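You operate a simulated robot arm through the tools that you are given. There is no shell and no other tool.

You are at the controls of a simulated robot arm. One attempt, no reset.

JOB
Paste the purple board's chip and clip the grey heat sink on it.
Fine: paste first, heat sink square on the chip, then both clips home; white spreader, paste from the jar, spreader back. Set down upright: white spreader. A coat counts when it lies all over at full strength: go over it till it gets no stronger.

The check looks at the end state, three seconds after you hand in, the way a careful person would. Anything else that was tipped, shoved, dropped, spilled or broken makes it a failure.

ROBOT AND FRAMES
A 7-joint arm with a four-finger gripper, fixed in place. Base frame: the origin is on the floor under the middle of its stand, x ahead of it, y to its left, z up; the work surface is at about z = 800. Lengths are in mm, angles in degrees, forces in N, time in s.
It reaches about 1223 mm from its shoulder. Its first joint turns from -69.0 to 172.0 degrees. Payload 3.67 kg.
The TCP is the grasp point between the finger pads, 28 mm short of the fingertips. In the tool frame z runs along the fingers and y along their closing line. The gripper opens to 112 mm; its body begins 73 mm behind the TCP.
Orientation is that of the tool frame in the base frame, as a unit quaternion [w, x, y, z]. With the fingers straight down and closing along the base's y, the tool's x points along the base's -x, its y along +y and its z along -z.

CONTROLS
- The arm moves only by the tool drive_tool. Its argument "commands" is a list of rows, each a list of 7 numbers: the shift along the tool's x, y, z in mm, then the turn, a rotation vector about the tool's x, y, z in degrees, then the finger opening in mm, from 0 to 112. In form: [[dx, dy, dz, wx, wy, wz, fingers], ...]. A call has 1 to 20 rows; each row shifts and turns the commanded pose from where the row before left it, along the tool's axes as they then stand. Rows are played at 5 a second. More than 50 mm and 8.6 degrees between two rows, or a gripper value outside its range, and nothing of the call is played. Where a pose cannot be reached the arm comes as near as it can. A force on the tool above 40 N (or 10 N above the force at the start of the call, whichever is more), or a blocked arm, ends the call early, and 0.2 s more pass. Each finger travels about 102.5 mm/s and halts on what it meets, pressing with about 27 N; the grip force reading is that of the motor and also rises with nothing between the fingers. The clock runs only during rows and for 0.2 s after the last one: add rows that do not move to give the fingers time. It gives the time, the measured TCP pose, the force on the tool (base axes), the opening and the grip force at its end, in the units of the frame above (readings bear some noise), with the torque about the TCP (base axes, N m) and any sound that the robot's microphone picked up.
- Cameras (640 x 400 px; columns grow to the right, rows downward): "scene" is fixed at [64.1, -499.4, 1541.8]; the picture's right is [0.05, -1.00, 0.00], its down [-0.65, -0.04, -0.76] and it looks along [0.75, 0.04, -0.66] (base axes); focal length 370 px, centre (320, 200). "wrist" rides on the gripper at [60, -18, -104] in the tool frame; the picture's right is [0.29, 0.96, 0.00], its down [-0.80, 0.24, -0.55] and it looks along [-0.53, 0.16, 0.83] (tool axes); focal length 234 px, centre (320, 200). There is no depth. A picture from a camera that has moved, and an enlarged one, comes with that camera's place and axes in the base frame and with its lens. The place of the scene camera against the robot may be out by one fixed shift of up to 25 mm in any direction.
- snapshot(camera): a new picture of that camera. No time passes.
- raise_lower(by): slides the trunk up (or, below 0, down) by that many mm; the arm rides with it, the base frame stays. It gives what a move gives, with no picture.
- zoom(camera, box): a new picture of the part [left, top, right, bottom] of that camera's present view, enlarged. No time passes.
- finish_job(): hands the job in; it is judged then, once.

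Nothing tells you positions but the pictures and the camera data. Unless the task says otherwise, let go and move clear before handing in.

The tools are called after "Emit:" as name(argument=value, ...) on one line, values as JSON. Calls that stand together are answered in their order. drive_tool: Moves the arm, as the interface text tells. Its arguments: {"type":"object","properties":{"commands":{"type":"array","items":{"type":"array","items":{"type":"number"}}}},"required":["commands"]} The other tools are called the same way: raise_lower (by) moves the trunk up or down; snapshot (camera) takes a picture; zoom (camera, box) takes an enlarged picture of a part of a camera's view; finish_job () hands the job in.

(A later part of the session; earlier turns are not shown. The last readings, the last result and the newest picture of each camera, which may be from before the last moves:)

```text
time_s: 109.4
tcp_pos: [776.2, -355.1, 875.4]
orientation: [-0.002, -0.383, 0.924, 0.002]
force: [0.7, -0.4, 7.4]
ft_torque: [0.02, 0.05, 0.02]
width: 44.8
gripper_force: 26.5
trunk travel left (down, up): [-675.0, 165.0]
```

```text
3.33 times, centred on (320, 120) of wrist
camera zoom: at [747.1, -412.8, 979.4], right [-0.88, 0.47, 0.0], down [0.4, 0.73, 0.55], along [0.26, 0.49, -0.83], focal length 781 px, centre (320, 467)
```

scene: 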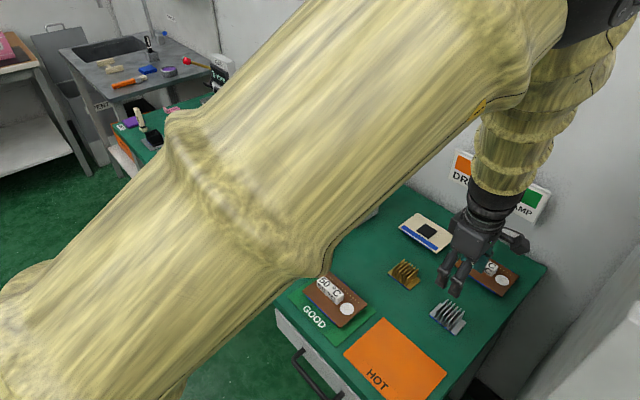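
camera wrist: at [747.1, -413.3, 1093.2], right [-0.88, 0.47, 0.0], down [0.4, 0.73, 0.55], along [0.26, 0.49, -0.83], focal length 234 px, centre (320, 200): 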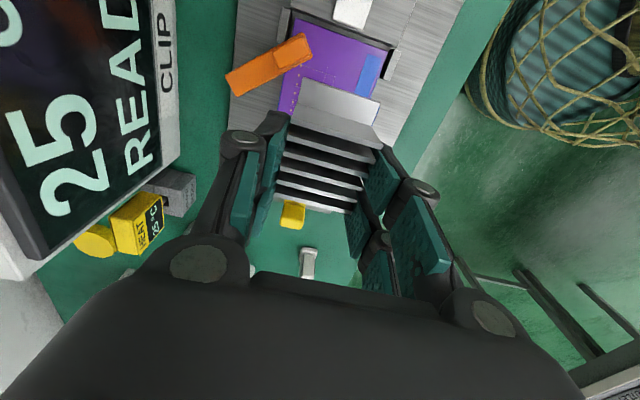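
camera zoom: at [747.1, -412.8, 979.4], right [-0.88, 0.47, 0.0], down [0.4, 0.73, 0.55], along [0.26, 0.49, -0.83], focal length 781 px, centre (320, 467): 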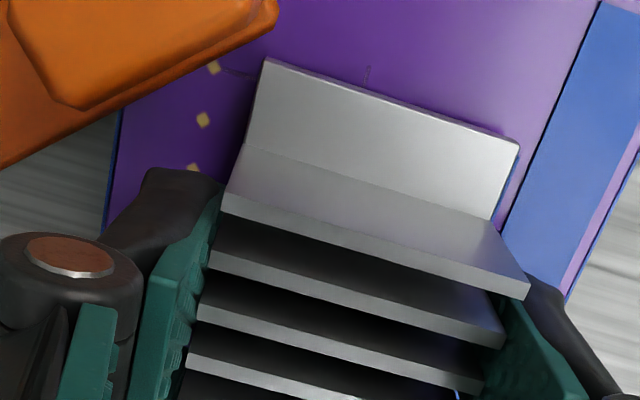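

Contact made; both views suggest the heat sink is about 1 mm toward the wall side, so I'll lift a hair, shift it and set it down again.

Emit:
drive_tool(commands=[[0, 0, -2.5, 0, 0, 0, 34], [0.6, 1.0, 0, 0, 0, 0, 34], [0, 0, 1, 0, 0, 0, 34], [0, 0, 0.8, 0, 0, 0, 34], [0, 0, 0.6, 0, 0, 0, 34], [0, 0, 0, 0, 0, 0, 34]])

Emit:
zoom(camera="scene", box=[270, 215, 302, 239])

Emit:
zoom(camera="wrist", box=[240, 60, 400, 180])

```text
time_s: 110.8
tcp_pos: [776.3, -355.5, 874.0]
orientation: [-0.002, -0.382, 0.924, 0.001]
force: [0.9, -1.4, 6.8]
ft_torque: [-0.02, 0.02, 0.01]
width: 44.3
gripper_force: 27.4
trunk travel left (down, up): [-675.0, 165.0]
```

```text
16.00 times, centred on (286, 227) of scene
camera zoom: at [64.1, -499.4, 1541.8], right [0.05, -1.0, 0.0], down [-0.65, -0.04, -0.76], along [0.75, 0.04, -0.66], focal length 5922 px, centre (864, -232)
```

zoom: 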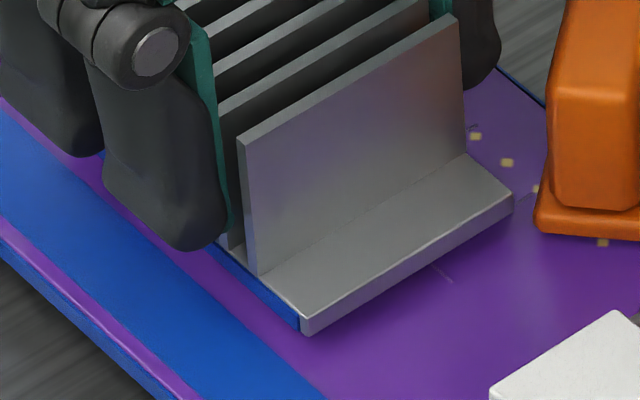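

```text
3.33 times, centred on (320, 120) of wrist
camera zoom: at [746.1, -412.3, 979.4], right [-0.88, 0.47, 0.0], down [0.4, 0.73, 0.55], along [0.26, 0.49, -0.83], focal length 781 px, centre (320, 467)
```

zoom: 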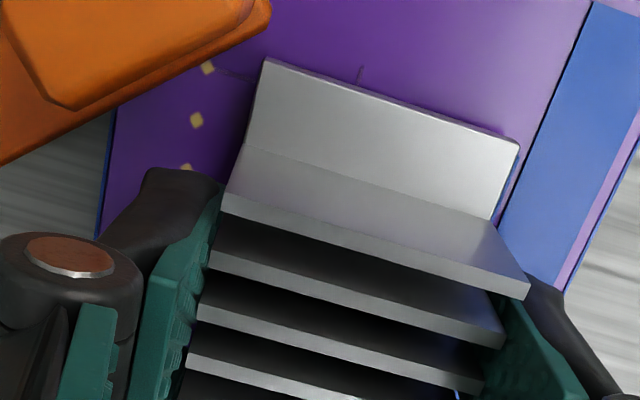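

The heat sink sits centred and square. I'm releasing with a small opening and going straight up.

Emit:
drive_tool(commands=[[0, 0, 0, 0, 0, 0, 45], [0, 0, 0, 0, 0, 0, 48], [0, 0, 0, 0, 0, 0, 52], [0, 0, 0, 0, 0, 0, 56], [0, 0, 0, 0, 0, 0, 56]])

Emit:
zoom(camera="scene", box=[260, 205, 320, 245])

```text
time_s: 112.0
tcp_pos: [776.5, -354.6, 874.0]
orientation: [-0.001, -0.382, 0.924, 0.001]
force: [-0.3, 0.0, -1.4]
ft_torque: [0.0, -0.01, 0.0]
width: 56.0
gripper_force: 0.0
trunk travel left (down, up): [-675.0, 165.0]
```

```text
10.00 times, centred on (290, 225) of scene
camera zoom: at [64.1, -499.4, 1541.8], right [0.05, -1.0, 0.0], down [-0.65, -0.04, -0.76], along [0.75, 0.04, -0.66], focal length 3702 px, centre (620, -50)
```

zoom: 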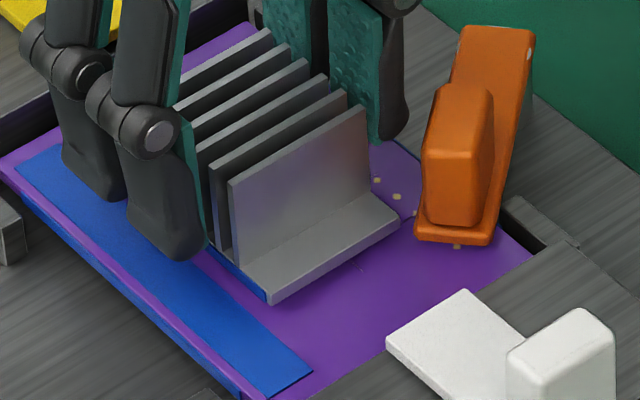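

Emit:
drive_tool(commands=[[0, 0, -10, 0, 0, 0, 56], [0, 0, -30, 0, 0, 0, 56], [0, 0, -45, 0, 0, 0, 56], [0, 0, -45, 0, 0, 0, 56], [0, 0, -40, 0, 0, 0, 56], [0, 0, 0, 0, 0, 0, 56]])

Emit:
snapshot(camera="wrist")

Emit:
zoom(camera="wrist", box=[230, 40, 410, 200])

Emit:
zoom(camera="scene", box=[235, 180, 335, 265])

```text
time_s: 113.4
tcp_pos: [778.0, -356.3, 1044.8]
orientation: [-0.002, -0.383, 0.924, 0.002]
force: [-0.2, 0.5, -0.4]
ft_torque: [-0.01, 0.03, 0.0]
width: 55.8
gripper_force: 0.0
trunk travel left (down, up): [-675.0, 165.0]
```

```text
taken
camera wrist: at [748.4, -413.8, 1149.2], right [-0.88, 0.47, 0.0], down [0.4, 0.73, 0.55], along [0.26, 0.49, -0.83], focal length 234 px, centre (320, 200)
```

wrist: 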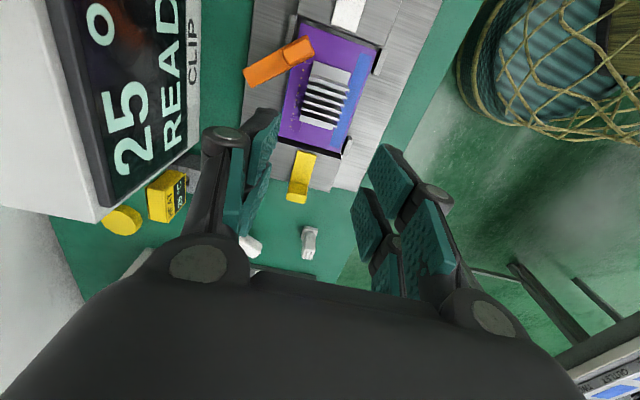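

```text
2.50 times, centred on (320, 120) of wrist
camera zoom: at [748.4, -413.8, 1149.2], right [-0.88, 0.47, 0.0], down [0.4, 0.73, 0.55], along [0.26, 0.49, -0.83], focal length 585 px, centre (320, 400)
```

zoom: 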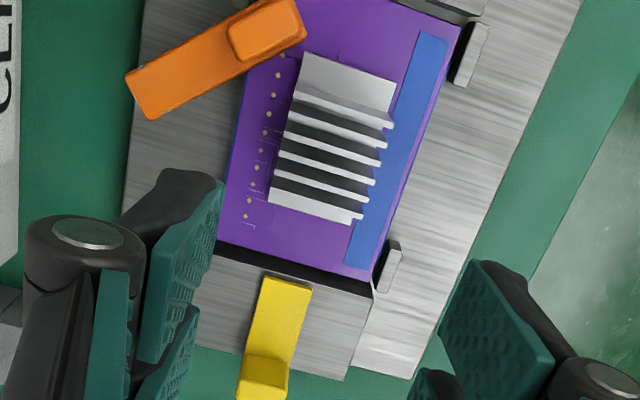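

```text
4.71 times, centred on (285, 222) of scene
camera zoom: at [64.1, -499.4, 1541.8], right [0.05, -1.0, 0.0], down [-0.65, -0.04, -0.76], along [0.75, 0.04, -0.66], focal length 1742 px, centre (485, 94)
```

zoom: 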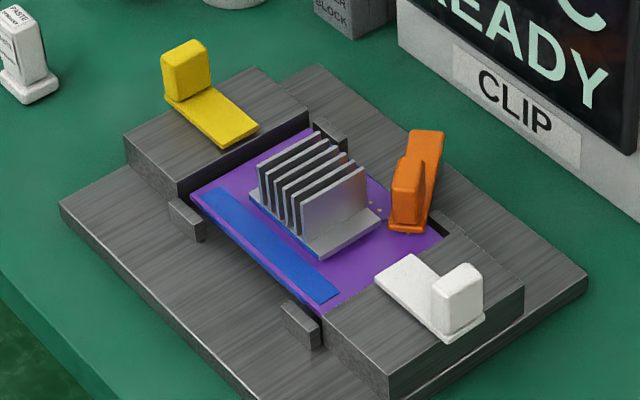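

The heat sink is down and square. Next are the slide clips: I'll close the fingers and come in behind the white clip's handle to push it inward along the fixture.

Emit:
drive_tool(commands=[[43, 0, 0, 0, 0, 0, 40], [43, 0, 0, 0, 0, 0, 20], [43, 0, 0, 0, 0, 0, 0], [43, 0, 0, 0, 0, 0, 0], [0, 0, 40, 0, 0, 0, 0], [0, 0, 40, 0, 0, 0, 0], [0, 0, 0, 0, 0, 0, 0]])

Emit:
snapshot(camera="wrist")

Emit:
zoom(camera="scene", box=[235, 160, 375, 290])

```text
time_s: 115.0
tcp_pos: [653.3, -476.8, 965.0]
orientation: [-0.001, -0.383, 0.924, 0.001]
force: [0.3, 0.1, 1.0]
ft_torque: [-0.02, 0.0, -0.02]
width: 0.0
gripper_force: 26.9
trunk travel left (down, up): [-675.0, 165.0]
```

```text
taken
camera wrist: at [624.0, -534.0, 1069.1], right [-0.88, 0.47, 0.0], down [0.4, 0.73, 0.55], along [0.26, 0.49, -0.83], focal length 234 px, centre (320, 200)
```

wrist: 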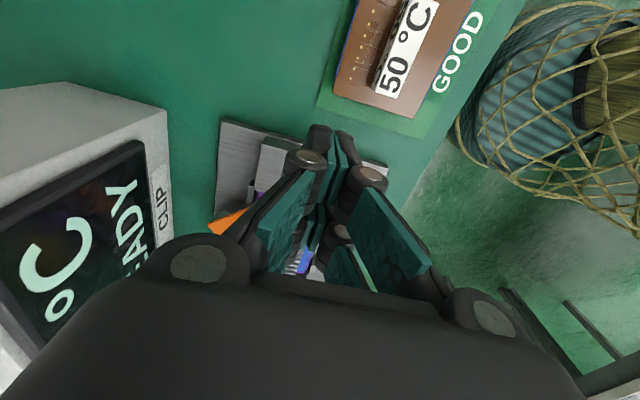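

```text
3.08 times, centred on (305, 225) of scene
camera zoom: at [64.1, -499.4, 1541.8], right [0.05, -1.0, 0.0], down [-0.65, -0.04, -0.76], along [0.75, 0.04, -0.66], focal length 1139 px, centre (366, 123)
```

zoom: 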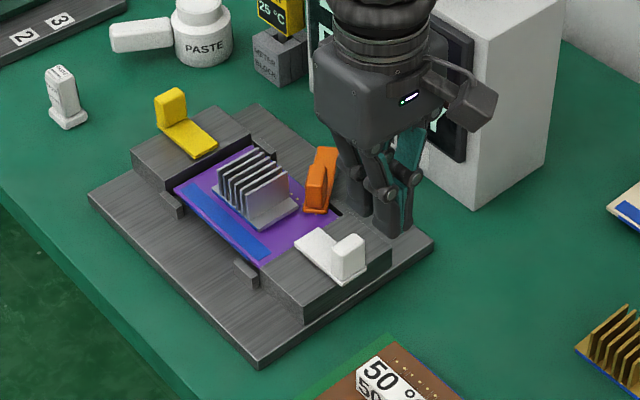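

Emit:
drive_tool(commands=[[0, 0, 40, 0, 0, 0, 0], [0, 0, 30, 0, 0, 0, 0], [0, 0, 0, 0, 0, 0, 0]])

Emit:
zoom(camera="scene", box=[285, 205, 345, 265])

Emit:
zoom(camera="wrist", box=[200, 100, 440, 290])

```text
time_s: 115.8
tcp_pos: [653.1, -477.2, 894.5]
orientation: [-0.001, -0.381, 0.925, 0.0]
force: [0.9, 0.0, -0.2]
ft_torque: [-0.02, 0.02, -0.02]
width: 0.0
gripper_force: 27.3
trunk travel left (down, up): [-675.0, 165.0]
```

```text
6.67 times, centred on (315, 235) of scene
camera zoom: at [64.1, -499.4, 1541.8], right [0.05, -1.0, 0.0], down [-0.65, -0.04, -0.76], along [0.75, 0.04, -0.66], focal length 2468 px, centre (353, -33)
```

zoom: 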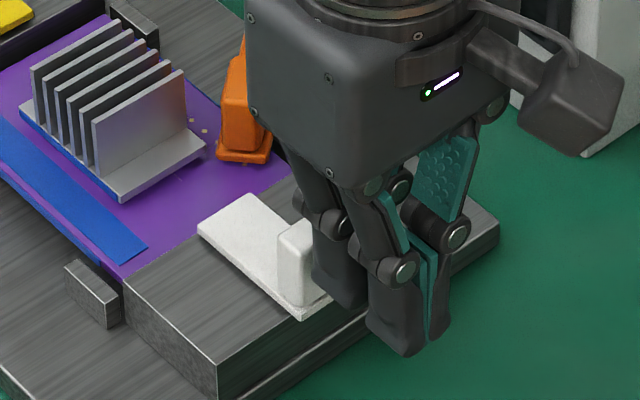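

```text
2.11 times, centred on (320, 195) of wrist
camera zoom: at [622.7, -534.2, 997.7], right [-0.88, 0.47, 0.0], down [0.4, 0.73, 0.55], along [0.26, 0.49, -0.83], focal length 493 px, centre (320, 210)
```

zoom: 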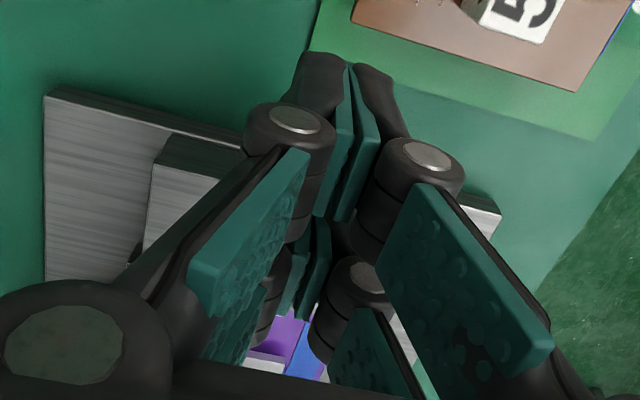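

Emit:
drive_tool(commands=[[0, 0, 6, 0, 0, 0, 0], [0, 0, 6, 0, 0, 0, 0], [0, 0, 0, 0, 0, 0, 0]])

Emit:
zoom(camera="scene", box=[295, 215, 345, 265])

```text
time_s: 116.6
tcp_pos: [654.0, -476.8, 882.1]
orientation: [-0.001, -0.383, 0.924, 0.001]
force: [0.1, -0.1, 0.1]
ft_torque: [0.03, -0.01, 0.0]
width: 0.0
gripper_force: 27.1
trunk travel left (down, up): [-675.0, 165.0]
```

```text
8.00 times, centred on (320, 240) of scene
camera zoom: at [64.1, -499.4, 1541.8], right [0.05, -1.0, 0.0], down [-0.65, -0.04, -0.76], along [0.75, 0.04, -0.66], focal length 2961 px, centre (320, -120)
```

zoom: 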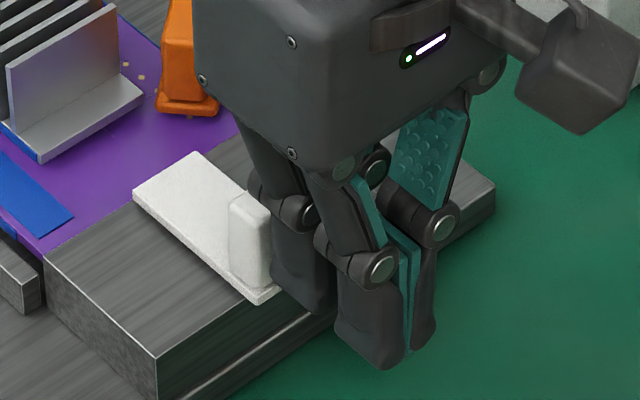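

The closed fingers are right behind the white handle with no contact. I'm pushing inward in small steps and watching force and sound.

Emit:
drive_tool(commands=[[-3, 0, 0, 0, 0, 0, 0], [-3, 0, 0, 0, 0, 0, 0], [-3, 0, 0, 0, 0, 0, 0], [-3, 0, 0, 0, 0, 0, 0], [0, 0, 0, 0, 0, 0, 0]])

Emit:
zoom(camera="scene", box=[285, 210, 335, 260])

```text
time_s: 117.8
tcp_pos: [662.2, -468.9, 883.2]
orientation: [-0.002, -0.382, 0.924, 0.002]
force: [1.1, -1.2, -0.2]
ft_torque: [0.0, 0.0, -0.03]
width: 0.0
gripper_force: 35.8
trunk travel left (down, up): [-675.0, 165.0]
```

```text
8.00 times, centred on (310, 235) of scene
camera zoom: at [64.1, -499.4, 1541.8], right [0.05, -1.0, 0.0], down [-0.65, -0.04, -0.76], along [0.75, 0.04, -0.66], focal length 2961 px, centre (400, -80)
```

zoom: 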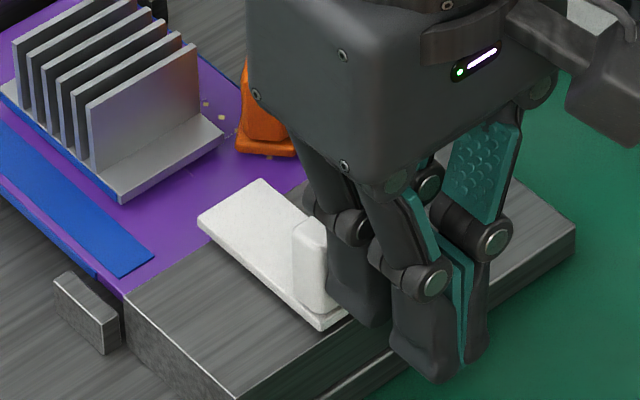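

Emit:
drive_tool(commands=[[-4, 0, 0, 0, 0, 0, 0], [-4, 0, 0, 0, 0, 0, 0], [-4, 0, 0, 0, 0, 0, 0], [-4, 0, 0, 0, 0, 0, 0], [0, 0, 0, 0, 0, 0, 0]])

Emit:
zoom(camera="scene", box=[275, 205, 325, 255])

```text
time_s: 119.0
tcp_pos: [673.1, -458.4, 881.8]
orientation: [-0.001, -0.383, 0.924, 0.001]
force: [0.7, 0.6, 0.5]
ft_torque: [0.01, 0.0, 0.02]
width: 0.0
gripper_force: 35.5
trunk travel left (down, up): [-675.0, 165.0]
```

```text
8.00 times, centred on (300, 230) of scene
camera zoom: at [64.1, -499.4, 1541.8], right [0.05, -1.0, 0.0], down [-0.65, -0.04, -0.76], along [0.75, 0.04, -0.66], focal length 2961 px, centre (480, -40)
```

zoom: 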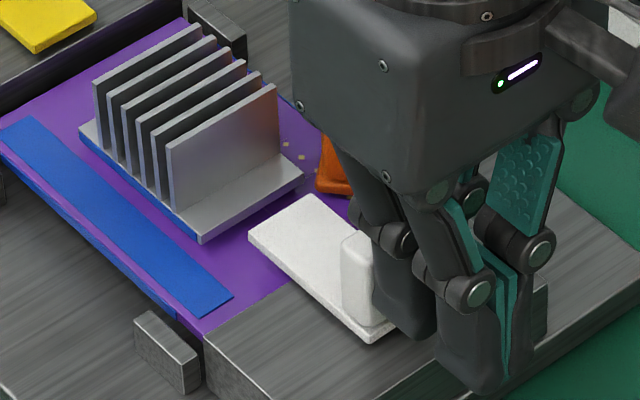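

Emit:
drive_tool(commands=[[-3, 0, 0, 0, 0, 0, 0], [-3, 0, 0, 0, 0, 0, 0], [-3, 0, 0, 0, 0, 0, 0], [-3, 0, 0, 0, 0, 0, 0], [0, 0, 0, 0, 0, 0, 0]])

Emit:
zoom(camera="scene", box=[270, 205, 320, 255])

```text
time_s: 120.2
tcp_pos: [683.6, -448.5, 882.8]
orientation: [-0.002, -0.383, 0.924, 0.001]
force: [-0.2, -0.8, 0.0]
ft_torque: [-0.03, -0.01, 0.0]
width: 0.3
gripper_force: 35.3
trunk travel left (down, up): [-675.0, 165.0]
```

```text
8.00 times, centred on (295, 230) of scene
camera zoom: at [64.1, -499.4, 1541.8], right [0.05, -1.0, 0.0], down [-0.65, -0.04, -0.76], along [0.75, 0.04, -0.66], focal length 2961 px, centre (520, -40)
```

zoom: 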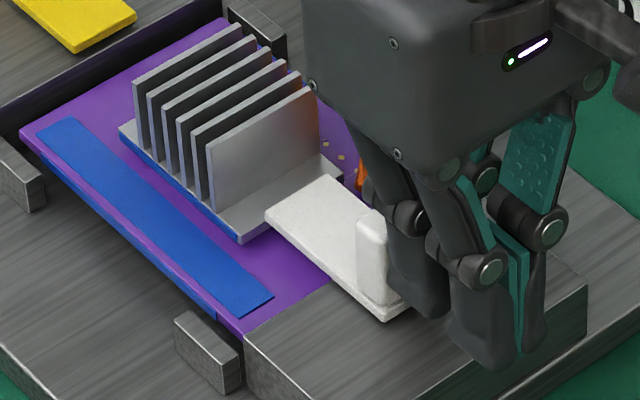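

Emit:
drive_tool(commands=[[-2, 0, 0, 0, 0, 0, 0], [-2, 0, 0, 0, 0, 0, 0], [-2, 0, 0, 0, 0, 0, 0], [0, 0, 0, 0, 0, 0, 0]])

Emit:
zoom(camera="scene", box=[270, 210, 310, 245])

```text
time_s: 121.2
tcp_pos: [686.3, -443.0, 883.7]
orientation: [-0.001, -0.384, 0.924, 0.002]
force: [0.3, -0.3, 0.4]
ft_torque: [0.01, 0.03, -0.03]
width: 0.0
gripper_force: 35.9
trunk travel left (down, up): [-675.0, 165.0]
```

```text
11.43 times, centred on (290, 228) of scene
camera zoom: at [64.1, -499.4, 1541.8], right [0.05, -1.0, 0.0], down [-0.65, -0.04, -0.76], along [0.75, 0.04, -0.66], focal length 4230 px, centre (663, -114)
```

zoom: 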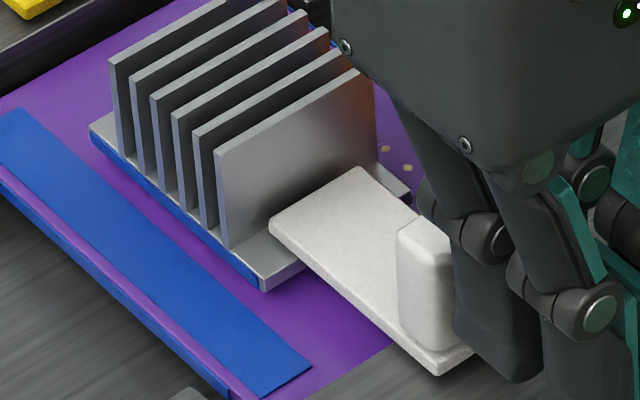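

Emit:
drive_tool(commands=[[-1.5, 0, 0, 0, 0, 0, 0], [-1.5, 0, 0, 0, 0, 0, 0], [0, 0, 0, 0, 0, 0, 0]])

Emit:
zoom(camera="scene", box=[270, 210, 310, 245])

```text
time_s: 122.0
tcp_pos: [689.7, -442.7, 883.9]
orientation: [-0.001, -0.382, 0.924, 0.001]
force: [0.5, 0.4, 0.8]
ft_torque: [-0.01, 0.0, -0.04]
width: 0.0
gripper_force: 35.8
trunk travel left (down, up): [-675.0, 165.0]
```

```text
11.43 times, centred on (290, 228) of scene
camera zoom: at [64.1, -499.4, 1541.8], right [0.05, -1.0, 0.0], down [-0.65, -0.04, -0.76], along [0.75, 0.04, -0.66], focal length 4230 px, centre (663, -114)
```

zoom: 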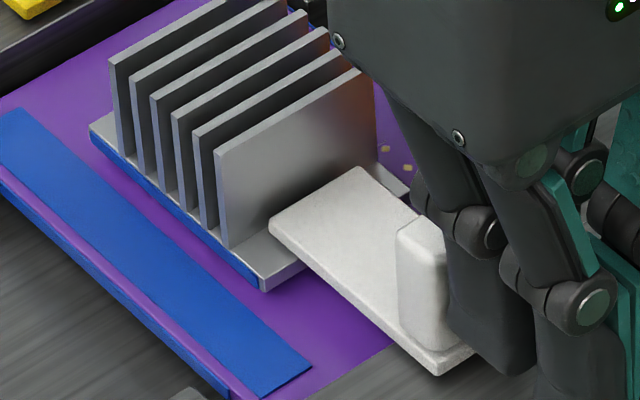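

Emit:
drive_tool(commands=[[-1.5, 0, 0, 0, 0, 0, 0], [-1.5, 0, 0, 0, 0, 0, 0], [0, 0, 0, 0, 0, 0, 0]])

Emit:
zoom(camera="scene", box=[270, 210, 310, 245])

```text
time_s: 122.8
tcp_pos: [689.9, -440.4, 882.7]
orientation: [-0.002, -0.382, 0.924, 0.001]
force: [-1.5, -1.3, -0.2]
ft_torque: [-0.01, 0.04, 0.04]
width: 6.3
gripper_force: 36.0
trunk travel left (down, up): [-675.0, 165.0]
```

```text
11.43 times, centred on (290, 228) of scene
camera zoom: at [64.1, -499.4, 1541.8], right [0.05, -1.0, 0.0], down [-0.65, -0.04, -0.76], along [0.75, 0.04, -0.66], focal length 4230 px, centre (663, -114)
```

zoom: 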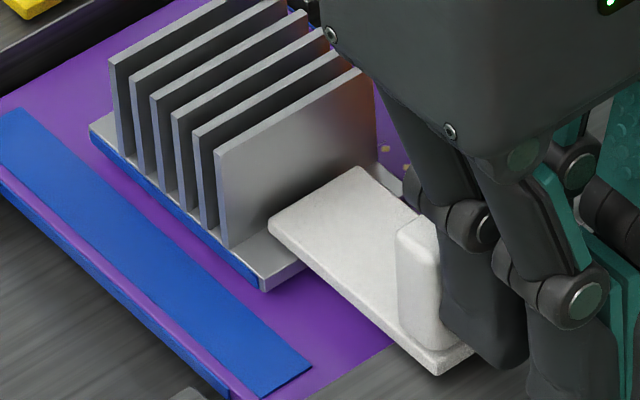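

The clip stopped moving and the finger opening changed slightly, so I'll look more closely before pushing any further.

Emit:
snapshot(camera="wrist")

Emit:
zoom(camera="scene", box=[290, 205, 330, 250])

Emit:
zoom(camera="wrist", box=[250, 140, 400, 300])

```text
taken
camera wrist: at [660.9, -497.6, 986.8], right [-0.88, 0.47, 0.0], down [0.4, 0.73, 0.55], along [0.26, 0.49, -0.83], focal length 234 px, centre (320, 200)
```

wrist: 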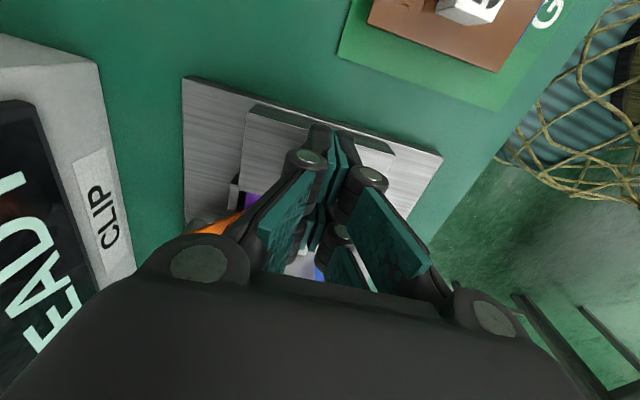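

```text
8.89 times, centred on (310, 228) of scene
camera zoom: at [64.1, -499.4, 1541.8], right [0.05, -1.0, 0.0], down [-0.65, -0.04, -0.76], along [0.75, 0.04, -0.66], focal length 3290 px, centre (409, -44)
```

zoom: 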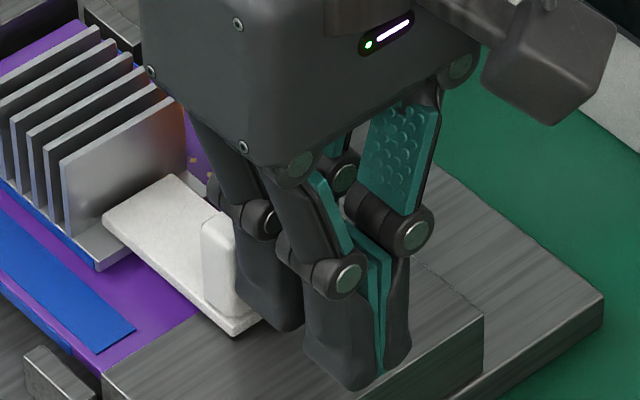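

```text
2.50 times, centred on (325, 220) of wrist
camera zoom: at [660.9, -497.6, 986.8], right [-0.88, 0.47, 0.0], down [0.4, 0.73, 0.55], along [0.26, 0.49, -0.83], focal length 585 px, centre (308, 150)
```

zoom: 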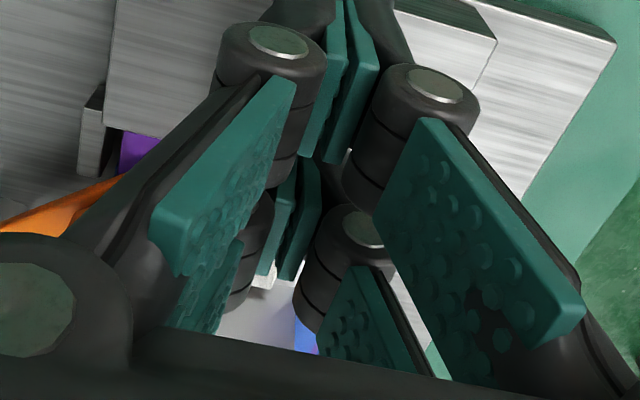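

Emit:
drive_tool(commands=[[-1, 0, 0, 0, 0, 0, 0], [0, 0, 0, 0, 0, 0, 0]])

Emit:
zoom(camera="scene", box=[270, 210, 310, 245])

```text
time_s: 123.4
tcp_pos: [691.0, -440.8, 883.0]
orientation: [-0.001, -0.382, 0.924, 0.002]
force: [-6.8, -3.1, 1.7]
ft_torque: [-0.01, 0.08, 0.08]
width: 6.0
gripper_force: 35.4
trunk travel left (down, up): [-675.0, 165.0]
```

```text
11.43 times, centred on (290, 228) of scene
camera zoom: at [64.1, -499.4, 1541.8], right [0.05, -1.0, 0.0], down [-0.65, -0.04, -0.76], along [0.75, 0.04, -0.66], focal length 4230 px, centre (663, -114)
```

zoom: 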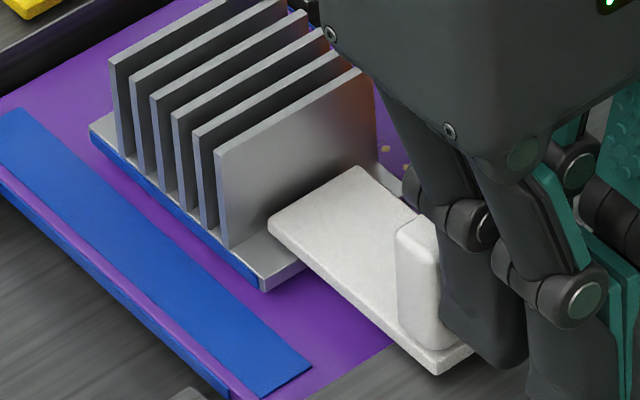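

Emit:
drive_tool(commands=[[-1, 0, 0, 0, 0, 0, 0], [-0.8, 0, 0, 0, 0, 0, 0], [0, 0, 0, 0, 0, 0, 0]])

Emit:
zoom(camera="scene", box=[270, 210, 310, 245])

```text
time_s: 124.2
tcp_pos: [691.7, -439.4, 882.5]
orientation: [-0.002, -0.381, 0.924, 0.001]
force: [-16.8, -19.0, 5.1]
ft_torque: [-0.33, 0.13, -0.04]
width: 6.0
gripper_force: 35.3
trunk travel left (down, up): [-675.0, 165.0]
```

```text
11.43 times, centred on (290, 228) of scene
camera zoom: at [64.1, -499.4, 1541.8], right [0.05, -1.0, 0.0], down [-0.65, -0.04, -0.76], along [0.75, 0.04, -0.66], focal length 4230 px, centre (663, -114)
```

zoom: 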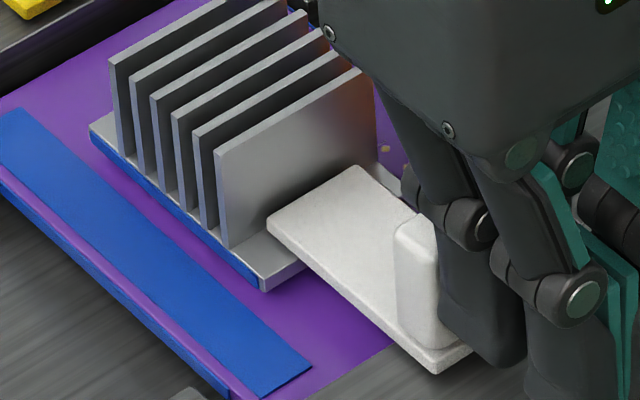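

The white clip is against its hard stop, over the heat sink's flange. I'm backing off, rising and going around to the yellow clip.

Emit:
drive_tool(commands=[[6, 0, 0, 0, 0, 0, 0], [12, 0, 0, 0, 0, 0, 0], [0, 0, -30, 0, 0, 0, 0], [0, 0, -45, 0, 0, 0, 0], [0, 0, -45, 0, 0, 0, 0], [0, 0, 0, 0, 0, 0, 0]])

Emit:
zoom(camera="scene", box=[240, 180, 340, 265])

```text
time_s: 125.6
tcp_pos: [681.3, -449.9, 1001.1]
orientation: [-0.002, -0.383, 0.924, 0.001]
force: [0.1, 0.4, 0.1]
ft_torque: [-0.01, 0.02, -0.03]
width: 0.1
gripper_force: 36.0
trunk travel left (down, up): [-675.0, 165.0]
```

```text
4.71 times, centred on (290, 222) of scene
camera zoom: at [64.1, -499.4, 1541.8], right [0.05, -1.0, 0.0], down [-0.65, -0.04, -0.76], along [0.75, 0.04, -0.66], focal length 1742 px, centre (461, 94)
```

zoom: 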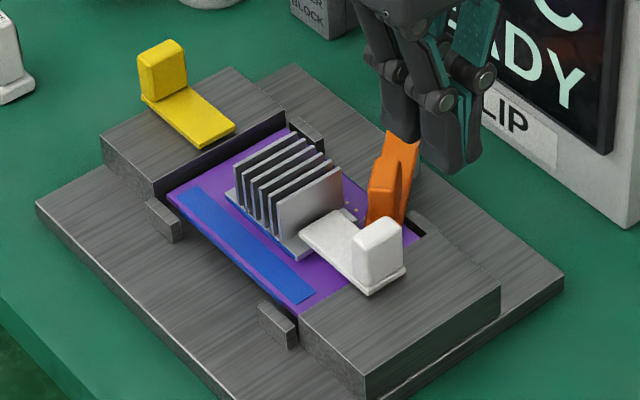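

Emit:
drive_tool(commands=[[-41.3, -0.3, 0, 0, 0, 0, 0], [-41.3, -0.3, 0, 0, 0, 0, 0], [-41.3, -0.3, 0, 0, 0, 0, 0], [-41.3, -0.3, 0, 0, 0, 0, 0], [-41.3, -0.3, 0, 0, 0, 0, 0], [-41.3, -0.3, 0, 0, 0, 0, 0], [-41.3, -0.2, 0, 0, 0, 0, 0], [0, 0, 40, 0, 0, 0, 0], [0, 0, 0, 0, 0, 0, 0]])

Emit:
snapshot(camera="wrist")

Emit:
zoom(camera="scene", box=[200, 130, 320, 240])

```text
time_s: 127.6
tcp_pos: [888.4, -245.5, 961.6]
orientation: [-0.001, -0.382, 0.924, 0.0]
force: [0.4, 1.1, 0.9]
ft_torque: [-0.05, -0.06, 0.0]
width: 0.0
gripper_force: 35.7
trunk travel left (down, up): [-675.0, 165.0]
```

```text
taken
camera wrist: at [858.1, -302.0, 1066.0], right [-0.88, 0.47, 0.0], down [0.4, 0.73, 0.55], along [0.26, 0.49, -0.83], focal length 234 px, centre (320, 200)
```

wrist: 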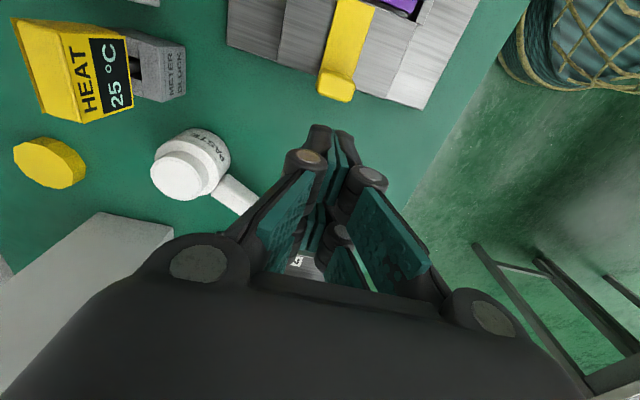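

```text
3.64 times, centred on (260, 185) of scene
camera zoom: at [64.1, -499.4, 1541.8], right [0.05, -1.0, 0.0], down [-0.65, -0.04, -0.76], along [0.75, 0.04, -0.66], focal length 1346 px, centre (538, 254)
```

zoom: 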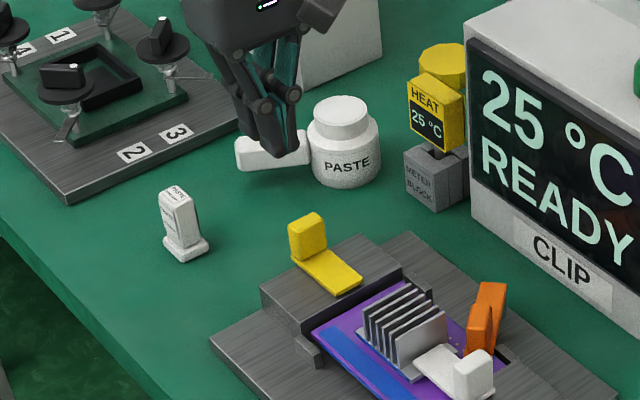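

Emit:
zoom(camera="wrist", box=[290, 0, 400, 140])

```text
2.86 times, centred on (345, 70) of wrist
camera zoom: at [858.1, -302.0, 1066.0], right [-0.88, 0.47, 0.0], down [0.4, 0.73, 0.55], along [0.26, 0.49, -0.83], focal length 669 px, centre (249, 571)
```

zoom: 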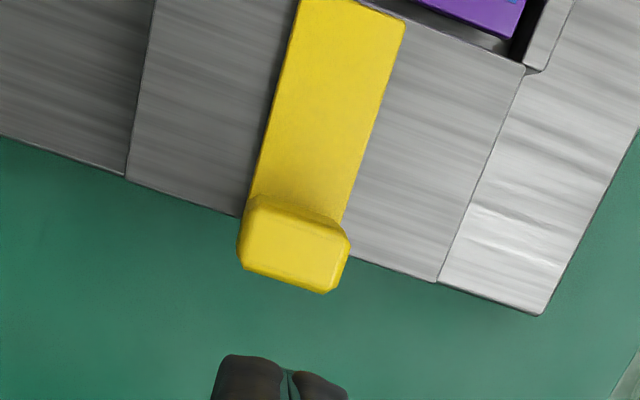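

Emit:
drive_tool(commands=[[-5, 1, 0, 0, 0, 0, 0], [0, 0, 35, 0, 0, 0, 0], [0, 0, 30, 0, 0, 0, 0], [0, 0, 14, 0, 0, 0, 0], [0, 0, 0, 0, 0, 0, 0]])

Emit:
zoom(camera="scene", box=[225, 155, 285, 215])

Emit:
zoom(camera="wrist", box=[270, 0, 400, 150])

```text
time_s: 128.8
tcp_pos: [890.1, -243.9, 883.1]
orientation: [-0.002, -0.383, 0.924, 0.001]
force: [0.3, -0.9, -0.2]
ft_torque: [0.01, -0.01, -0.03]
width: 0.1
gripper_force: 36.3
trunk travel left (down, up): [-675.0, 165.0]
```

```text
6.67 times, centred on (255, 185) of scene
camera zoom: at [64.1, -499.4, 1541.8], right [0.05, -1.0, 0.0], down [-0.65, -0.04, -0.76], along [0.75, 0.04, -0.66], focal length 2468 px, centre (753, 300)
```

zoom: 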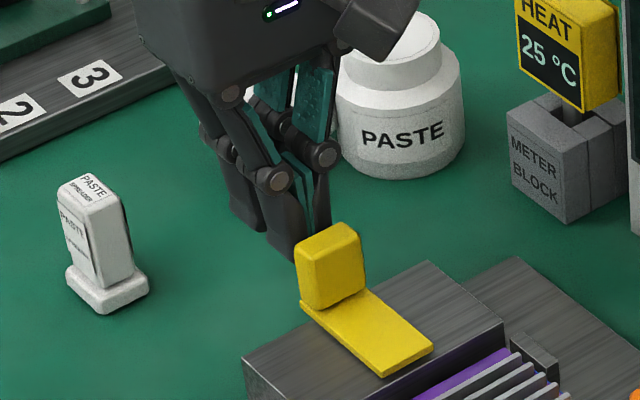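

```text
2.67 times, centred on (335, 75) of wrist
camera zoom: at [860.2, -301.3, 987.5], right [-0.88, 0.47, 0.0], down [0.4, 0.73, 0.55], along [0.26, 0.49, -0.83], focal length 624 px, centre (280, 533)
```

zoom: 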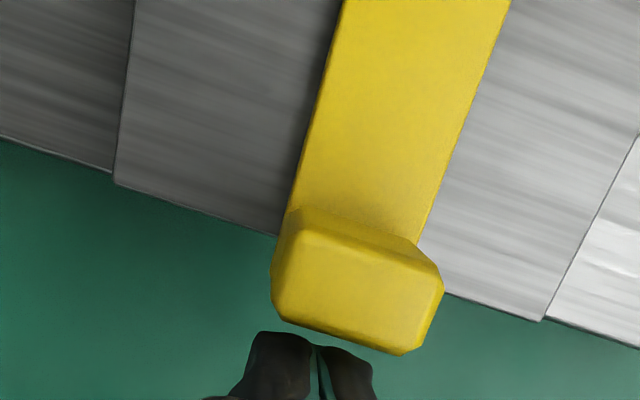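

Aligned behind the yellow handle with about 6 mm of gap. I'm pushing inward slowly.

Emit:
drive_tool(commands=[[2.5, 0, 0, 0, 0, 0, 0], [2.5, 0, 0, 0, 0, 0, 0], [2.5, 0, 0, 0, 0, 0, 0], [2.5, 0, 0, 0, 0, 0, 0], [2.5, 0, 0, 0, 0, 0, 0], [2.5, 0, 0, 0, 0, 0, 0], [2.5, 0, 0, 0, 0, 0, 0], [2.5, 0, 0, 0, 0, 0, 0], [0, 0, 0, 0, 0, 0, 0]])

Emit:
zoom(camera="scene", box=[235, 165, 305, 235])

```text
time_s: 130.8
tcp_pos: [875.0, -257.3, 884.4]
orientation: [-0.001, -0.383, 0.924, 0.002]
force: [0.1, 0.2, 0.4]
ft_torque: [0.02, -0.01, 0.02]
width: 0.0
gripper_force: 35.9
trunk travel left (down, up): [-675.0, 165.0]
```

```text
5.71 times, centred on (270, 200) of scene
camera zoom: at [64.1, -499.4, 1541.8], right [0.05, -1.0, 0.0], down [-0.65, -0.04, -0.76], along [0.75, 0.04, -0.66], focal length 2115 px, centre (606, 200)
```

zoom: 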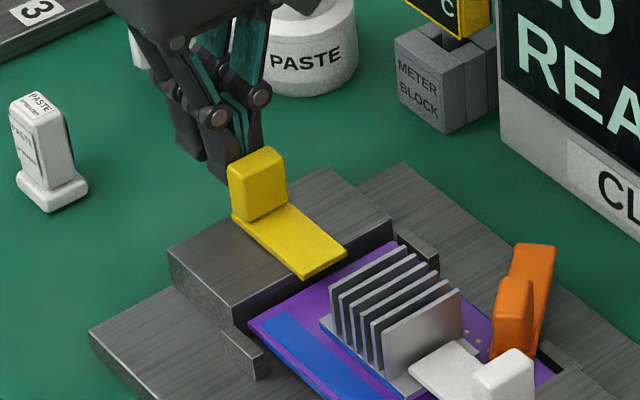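

Emit:
drive_tool(commands=[[2, 0, 0, 0, 0, 0, 0], [2, 0, 0, 0, 0, 0, 0], [2, 0, 0, 0, 0, 0, 0], [2, 0, 0, 0, 0, 0, 0], [2, 0, 0, 0, 0, 0, 0], [2, 0, 0, 0, 0, 0, 0], [2, 0, 0, 0, 0, 0, 0], [2, 0, 0, 0, 0, 0, 0], [2, 0, 0, 0, 0, 0, 0], [0, 0, 0, 0, 0, 0, 0]])

Emit:
zoom(camera="scene", box=[240, 175, 300, 235])

```text
time_s: 133.0
tcp_pos: [861.6, -271.3, 884.5]
orientation: [-0.002, -0.382, 0.924, 0.001]
force: [-0.5, 0.0, -0.4]
ft_torque: [-0.01, -0.01, -0.01]
width: 0.0
gripper_force: 35.6
trunk travel left (down, up): [-675.0, 165.0]
```

```text
6.67 times, centred on (270, 205) of scene
camera zoom: at [64.1, -499.4, 1541.8], right [0.05, -1.0, 0.0], down [-0.65, -0.04, -0.76], along [0.75, 0.04, -0.66], focal length 2468 px, centre (653, 167)
```

zoom: 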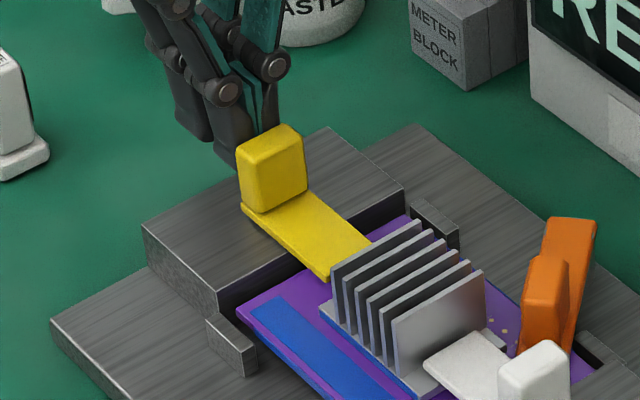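

Emit:
drive_tool(commands=[[2, 0, 0, 0, 0, 0, 0], [2, 0, 0, 0, 0, 0, 0], [2, 0, 0, 0, 0, 0, 0], [2, 0, 0, 0, 0, 0, 0], [0, 0, 0, 0, 0, 0, 0]])

Emit:
zoom(camera="scene", box=[255, 185, 305, 235])

```text
time_s: 134.2
tcp_pos: [855.7, -275.6, 884.1]
orientation: [-0.001, -0.383, 0.924, 0.001]
force: [0.5, -0.1, -0.7]
ft_torque: [0.03, 0.03, -0.01]
width: 0.0
gripper_force: 35.7
trunk travel left (down, up): [-675.0, 165.0]
```

```text
8.00 times, centred on (280, 210) of scene
camera zoom: at [64.1, -499.4, 1541.8], right [0.05, -1.0, 0.0], down [-0.65, -0.04, -0.76], along [0.75, 0.04, -0.66], focal length 2961 px, centre (640, 120)
```

zoom: 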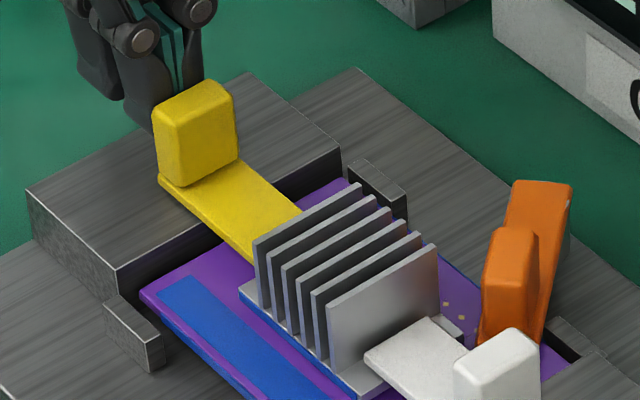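

Emit:
drive_tool(commands=[[1.5, 0, 0, 0, 0, 0, 0], [1.5, 0, 0, 0, 0, 0, 0], [0, 0, 0, 0, 0, 0, 0]])

Emit:
zoom(camera="scene", box=[255, 185, 305, 235])

Emit:
drive_tool(commands=[[1.2, 0, 0, 0, 0, 0, 0], [1.2, 0, 0, 0, 0, 0, 0], [0, 0, 0, 0, 0, 0, 0]])

Emit:
zoom(camera="scene", box=[255, 185, 305, 235])

```text
time_s: 135.0
tcp_pos: [854.4, -278.0, 884.2]
orientation: [-0.001, -0.382, 0.924, 0.002]
force: [1.3, 0.4, 0.3]
ft_torque: [-0.01, -0.07, 0.01]
width: 0.1
gripper_force: 35.8
trunk travel left (down, up): [-675.0, 165.0]
```

```text
8.00 times, centred on (280, 210) of scene
camera zoom: at [64.1, -499.4, 1541.8], right [0.05, -1.0, 0.0], down [-0.65, -0.04, -0.76], along [0.75, 0.04, -0.66], focal length 2961 px, centre (640, 120)
```

zoom: 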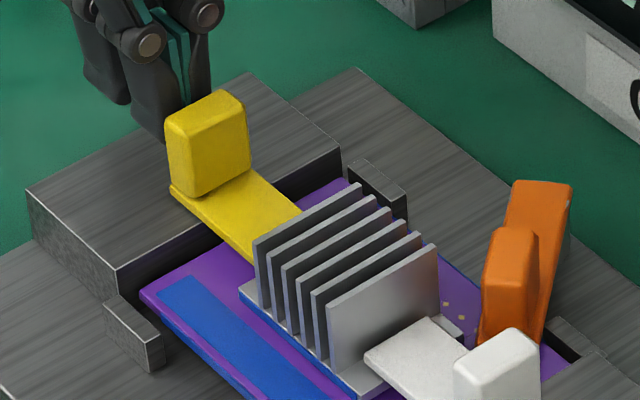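

```text
time_s: 135.8
tcp_pos: [853.8, -280.0, 884.4]
orientation: [0.0, -0.382, 0.924, 0.001]
force: [0.0, -1.2, 1.5]
ft_torque: [-0.01, -0.04, -0.02]
width: 0.2
gripper_force: 35.6
trunk travel left (down, up): [-675.0, 165.0]
```

```text
8.00 times, centred on (280, 210) of scene
camera zoom: at [64.1, -499.4, 1541.8], right [0.05, -1.0, 0.0], down [-0.65, -0.04, -0.76], along [0.75, 0.04, -0.66], focal length 2961 px, centre (640, 120)
```

zoom: 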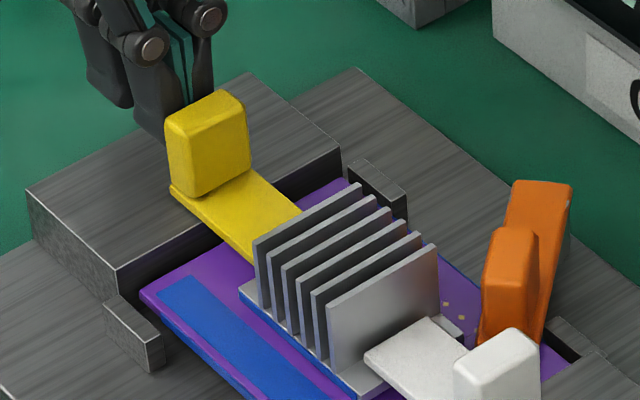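

Emit:
drive_tool(commands=[[1, 0, 0, 0, 0, 0, 0], [1, 0, 0, 0, 0, 0, 0], [0, 0, 0, 0, 0, 0, 0]])

Emit:
zoom(camera="scene", box=[255, 185, 305, 235])

```text
time_s: 136.6
tcp_pos: [850.0, -281.7, 882.3]
orientation: [-0.002, -0.383, 0.924, 0.001]
force: [0.6, 0.1, 0.3]
ft_torque: [-0.01, 0.04, 0.01]
width: 0.0
gripper_force: 35.1
trunk travel left (down, up): [-675.0, 165.0]
```

```text
8.00 times, centred on (280, 210) of scene
camera zoom: at [64.1, -499.4, 1541.8], right [0.05, -1.0, 0.0], down [-0.65, -0.04, -0.76], along [0.75, 0.04, -0.66], focal length 2961 px, centre (640, 120)
```

zoom: 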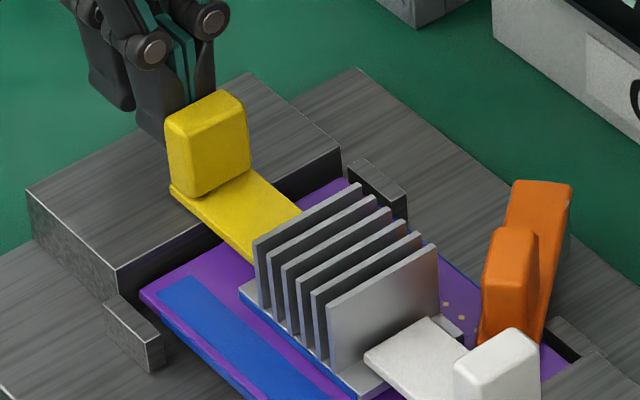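

Emit:
drive_tool(commands=[[1, 0, 0, 0, 0, 0, 0], [1, 0, 0, 0, 0, 0, 0], [0, 0, 0, 0, 0, 0, 0]])

Emit:
drive_tool(commands=[[1, 0, 0, 0, 0, 0, 0], [1, 0, 0, 0, 0, 0, 0], [0, 0, 0, 0, 0, 0, 0]])

Emit:
zoom(camera="scene", box=[255, 185, 305, 235])

```text
time_s: 137.4
tcp_pos: [851.1, -281.7, 884.1]
orientation: [-0.001, -0.382, 0.924, 0.001]
force: [3.9, 6.7, -1.6]
ft_torque: [0.18, -0.08, -0.07]
width: 6.1
gripper_force: 35.7
trunk travel left (down, up): [-675.0, 165.0]
```

```text
time_s: 138.2
tcp_pos: [850.2, -281.8, 883.5]
orientation: [-0.001, -0.383, 0.924, 0.0]
force: [17.4, 13.0, 1.3]
ft_torque: [0.29, -0.27, 0.07]
width: 6.0
gripper_force: 36.0
trunk travel left (down, up): [-675.0, 165.0]
```

```text
8.00 times, centred on (280, 210) of scene
camera zoom: at [64.1, -499.4, 1541.8], right [0.05, -1.0, 0.0], down [-0.65, -0.04, -0.76], along [0.75, 0.04, -0.66], focal length 2961 px, centre (640, 120)
```

zoom: 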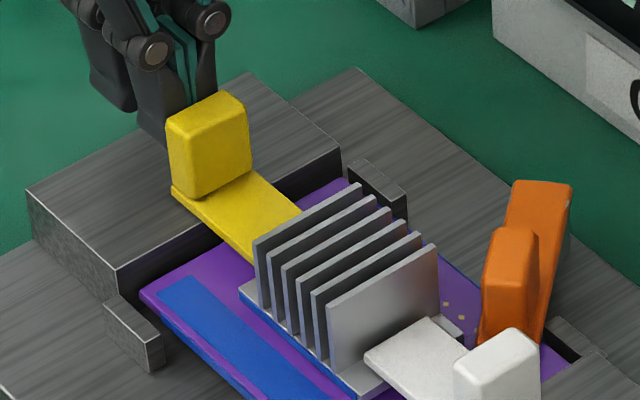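

Both clips are now at their hard stops. I'm backing the fingers off and rising clear, then inspecting everything.

Emit:
drive_tool(commands=[[-6, 0, 0, 0, 0, 0, 0], [-14, 0, 0, 0, 0, 0, 0], [0, 0, -30, 0, 0, 0, 0], [0, 0, -45, 0, 0, 0, 0], [0, 0, -45, 0, 0, 0, 0], [0, 0, -45, 0, 0, 0, 0], [0, 0, 0, 0, 0, 0, 20]])

Emit:
zoom(camera="scene", box=[235, 175, 335, 265])

Emit:
zoom(camera="scene", box=[296, 204, 316, 232])

Emit:
zoom(camera="scene", box=[265, 205, 305, 240])

```text
time_s: 139.8
tcp_pos: [866.5, -267.4, 1046.2]
orientation: [-0.002, -0.383, 0.924, 0.002]
force: [0.0, -0.5, 0.3]
ft_torque: [0.0, 0.04, -0.03]
width: 20.0
gripper_force: 0.1
trunk travel left (down, up): [-675.0, 165.0]
```

```text
4.44 times, centred on (285, 220) of scene
camera zoom: at [64.1, -499.4, 1541.8], right [0.05, -1.0, 0.0], down [-0.65, -0.04, -0.76], along [0.75, 0.04, -0.66], focal length 1645 px, centre (476, 111)
```

zoom: 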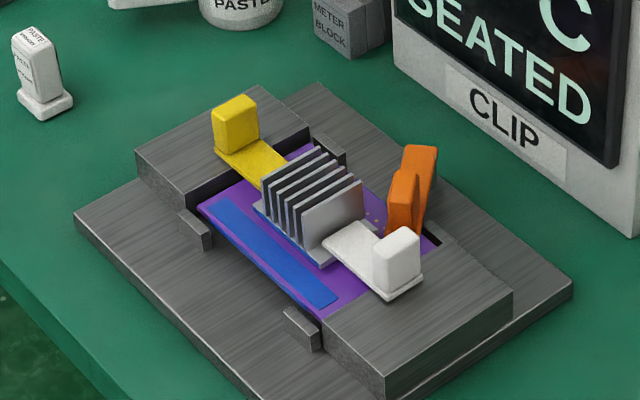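

```text
14.29 times, centred on (306, 218) of scene
camera zoom: at [64.1, -499.4, 1541.8], right [0.05, -1.0, 0.0], down [-0.65, -0.04, -0.76], along [0.75, 0.04, -0.66], focal length 5288 px, centre (520, -57)
```

zoom: 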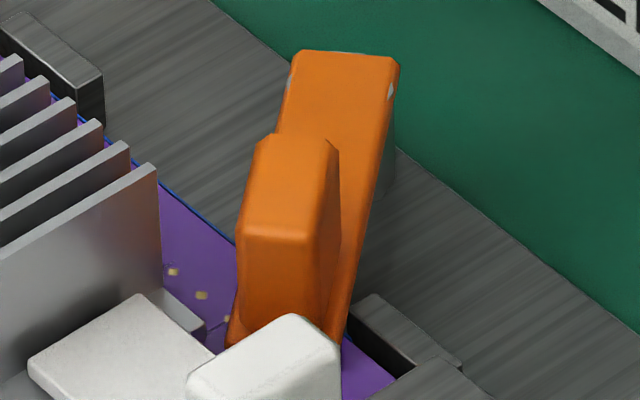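

```text
11.43 times, centred on (285, 222) of scene
camera zoom: at [64.1, -499.4, 1541.8], right [0.05, -1.0, 0.0], down [-0.65, -0.04, -0.76], along [0.75, 0.04, -0.66], focal length 4230 px, centre (720, -57)
```

zoom: 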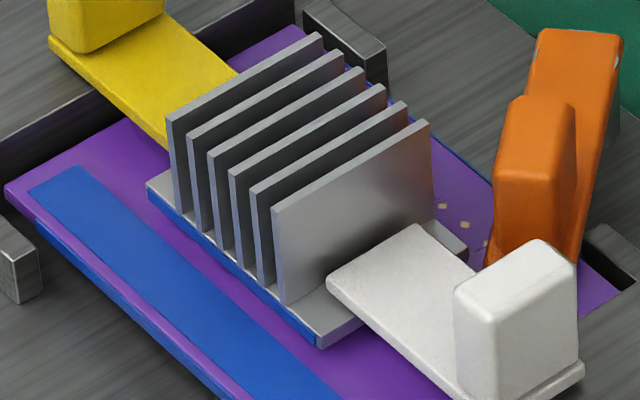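

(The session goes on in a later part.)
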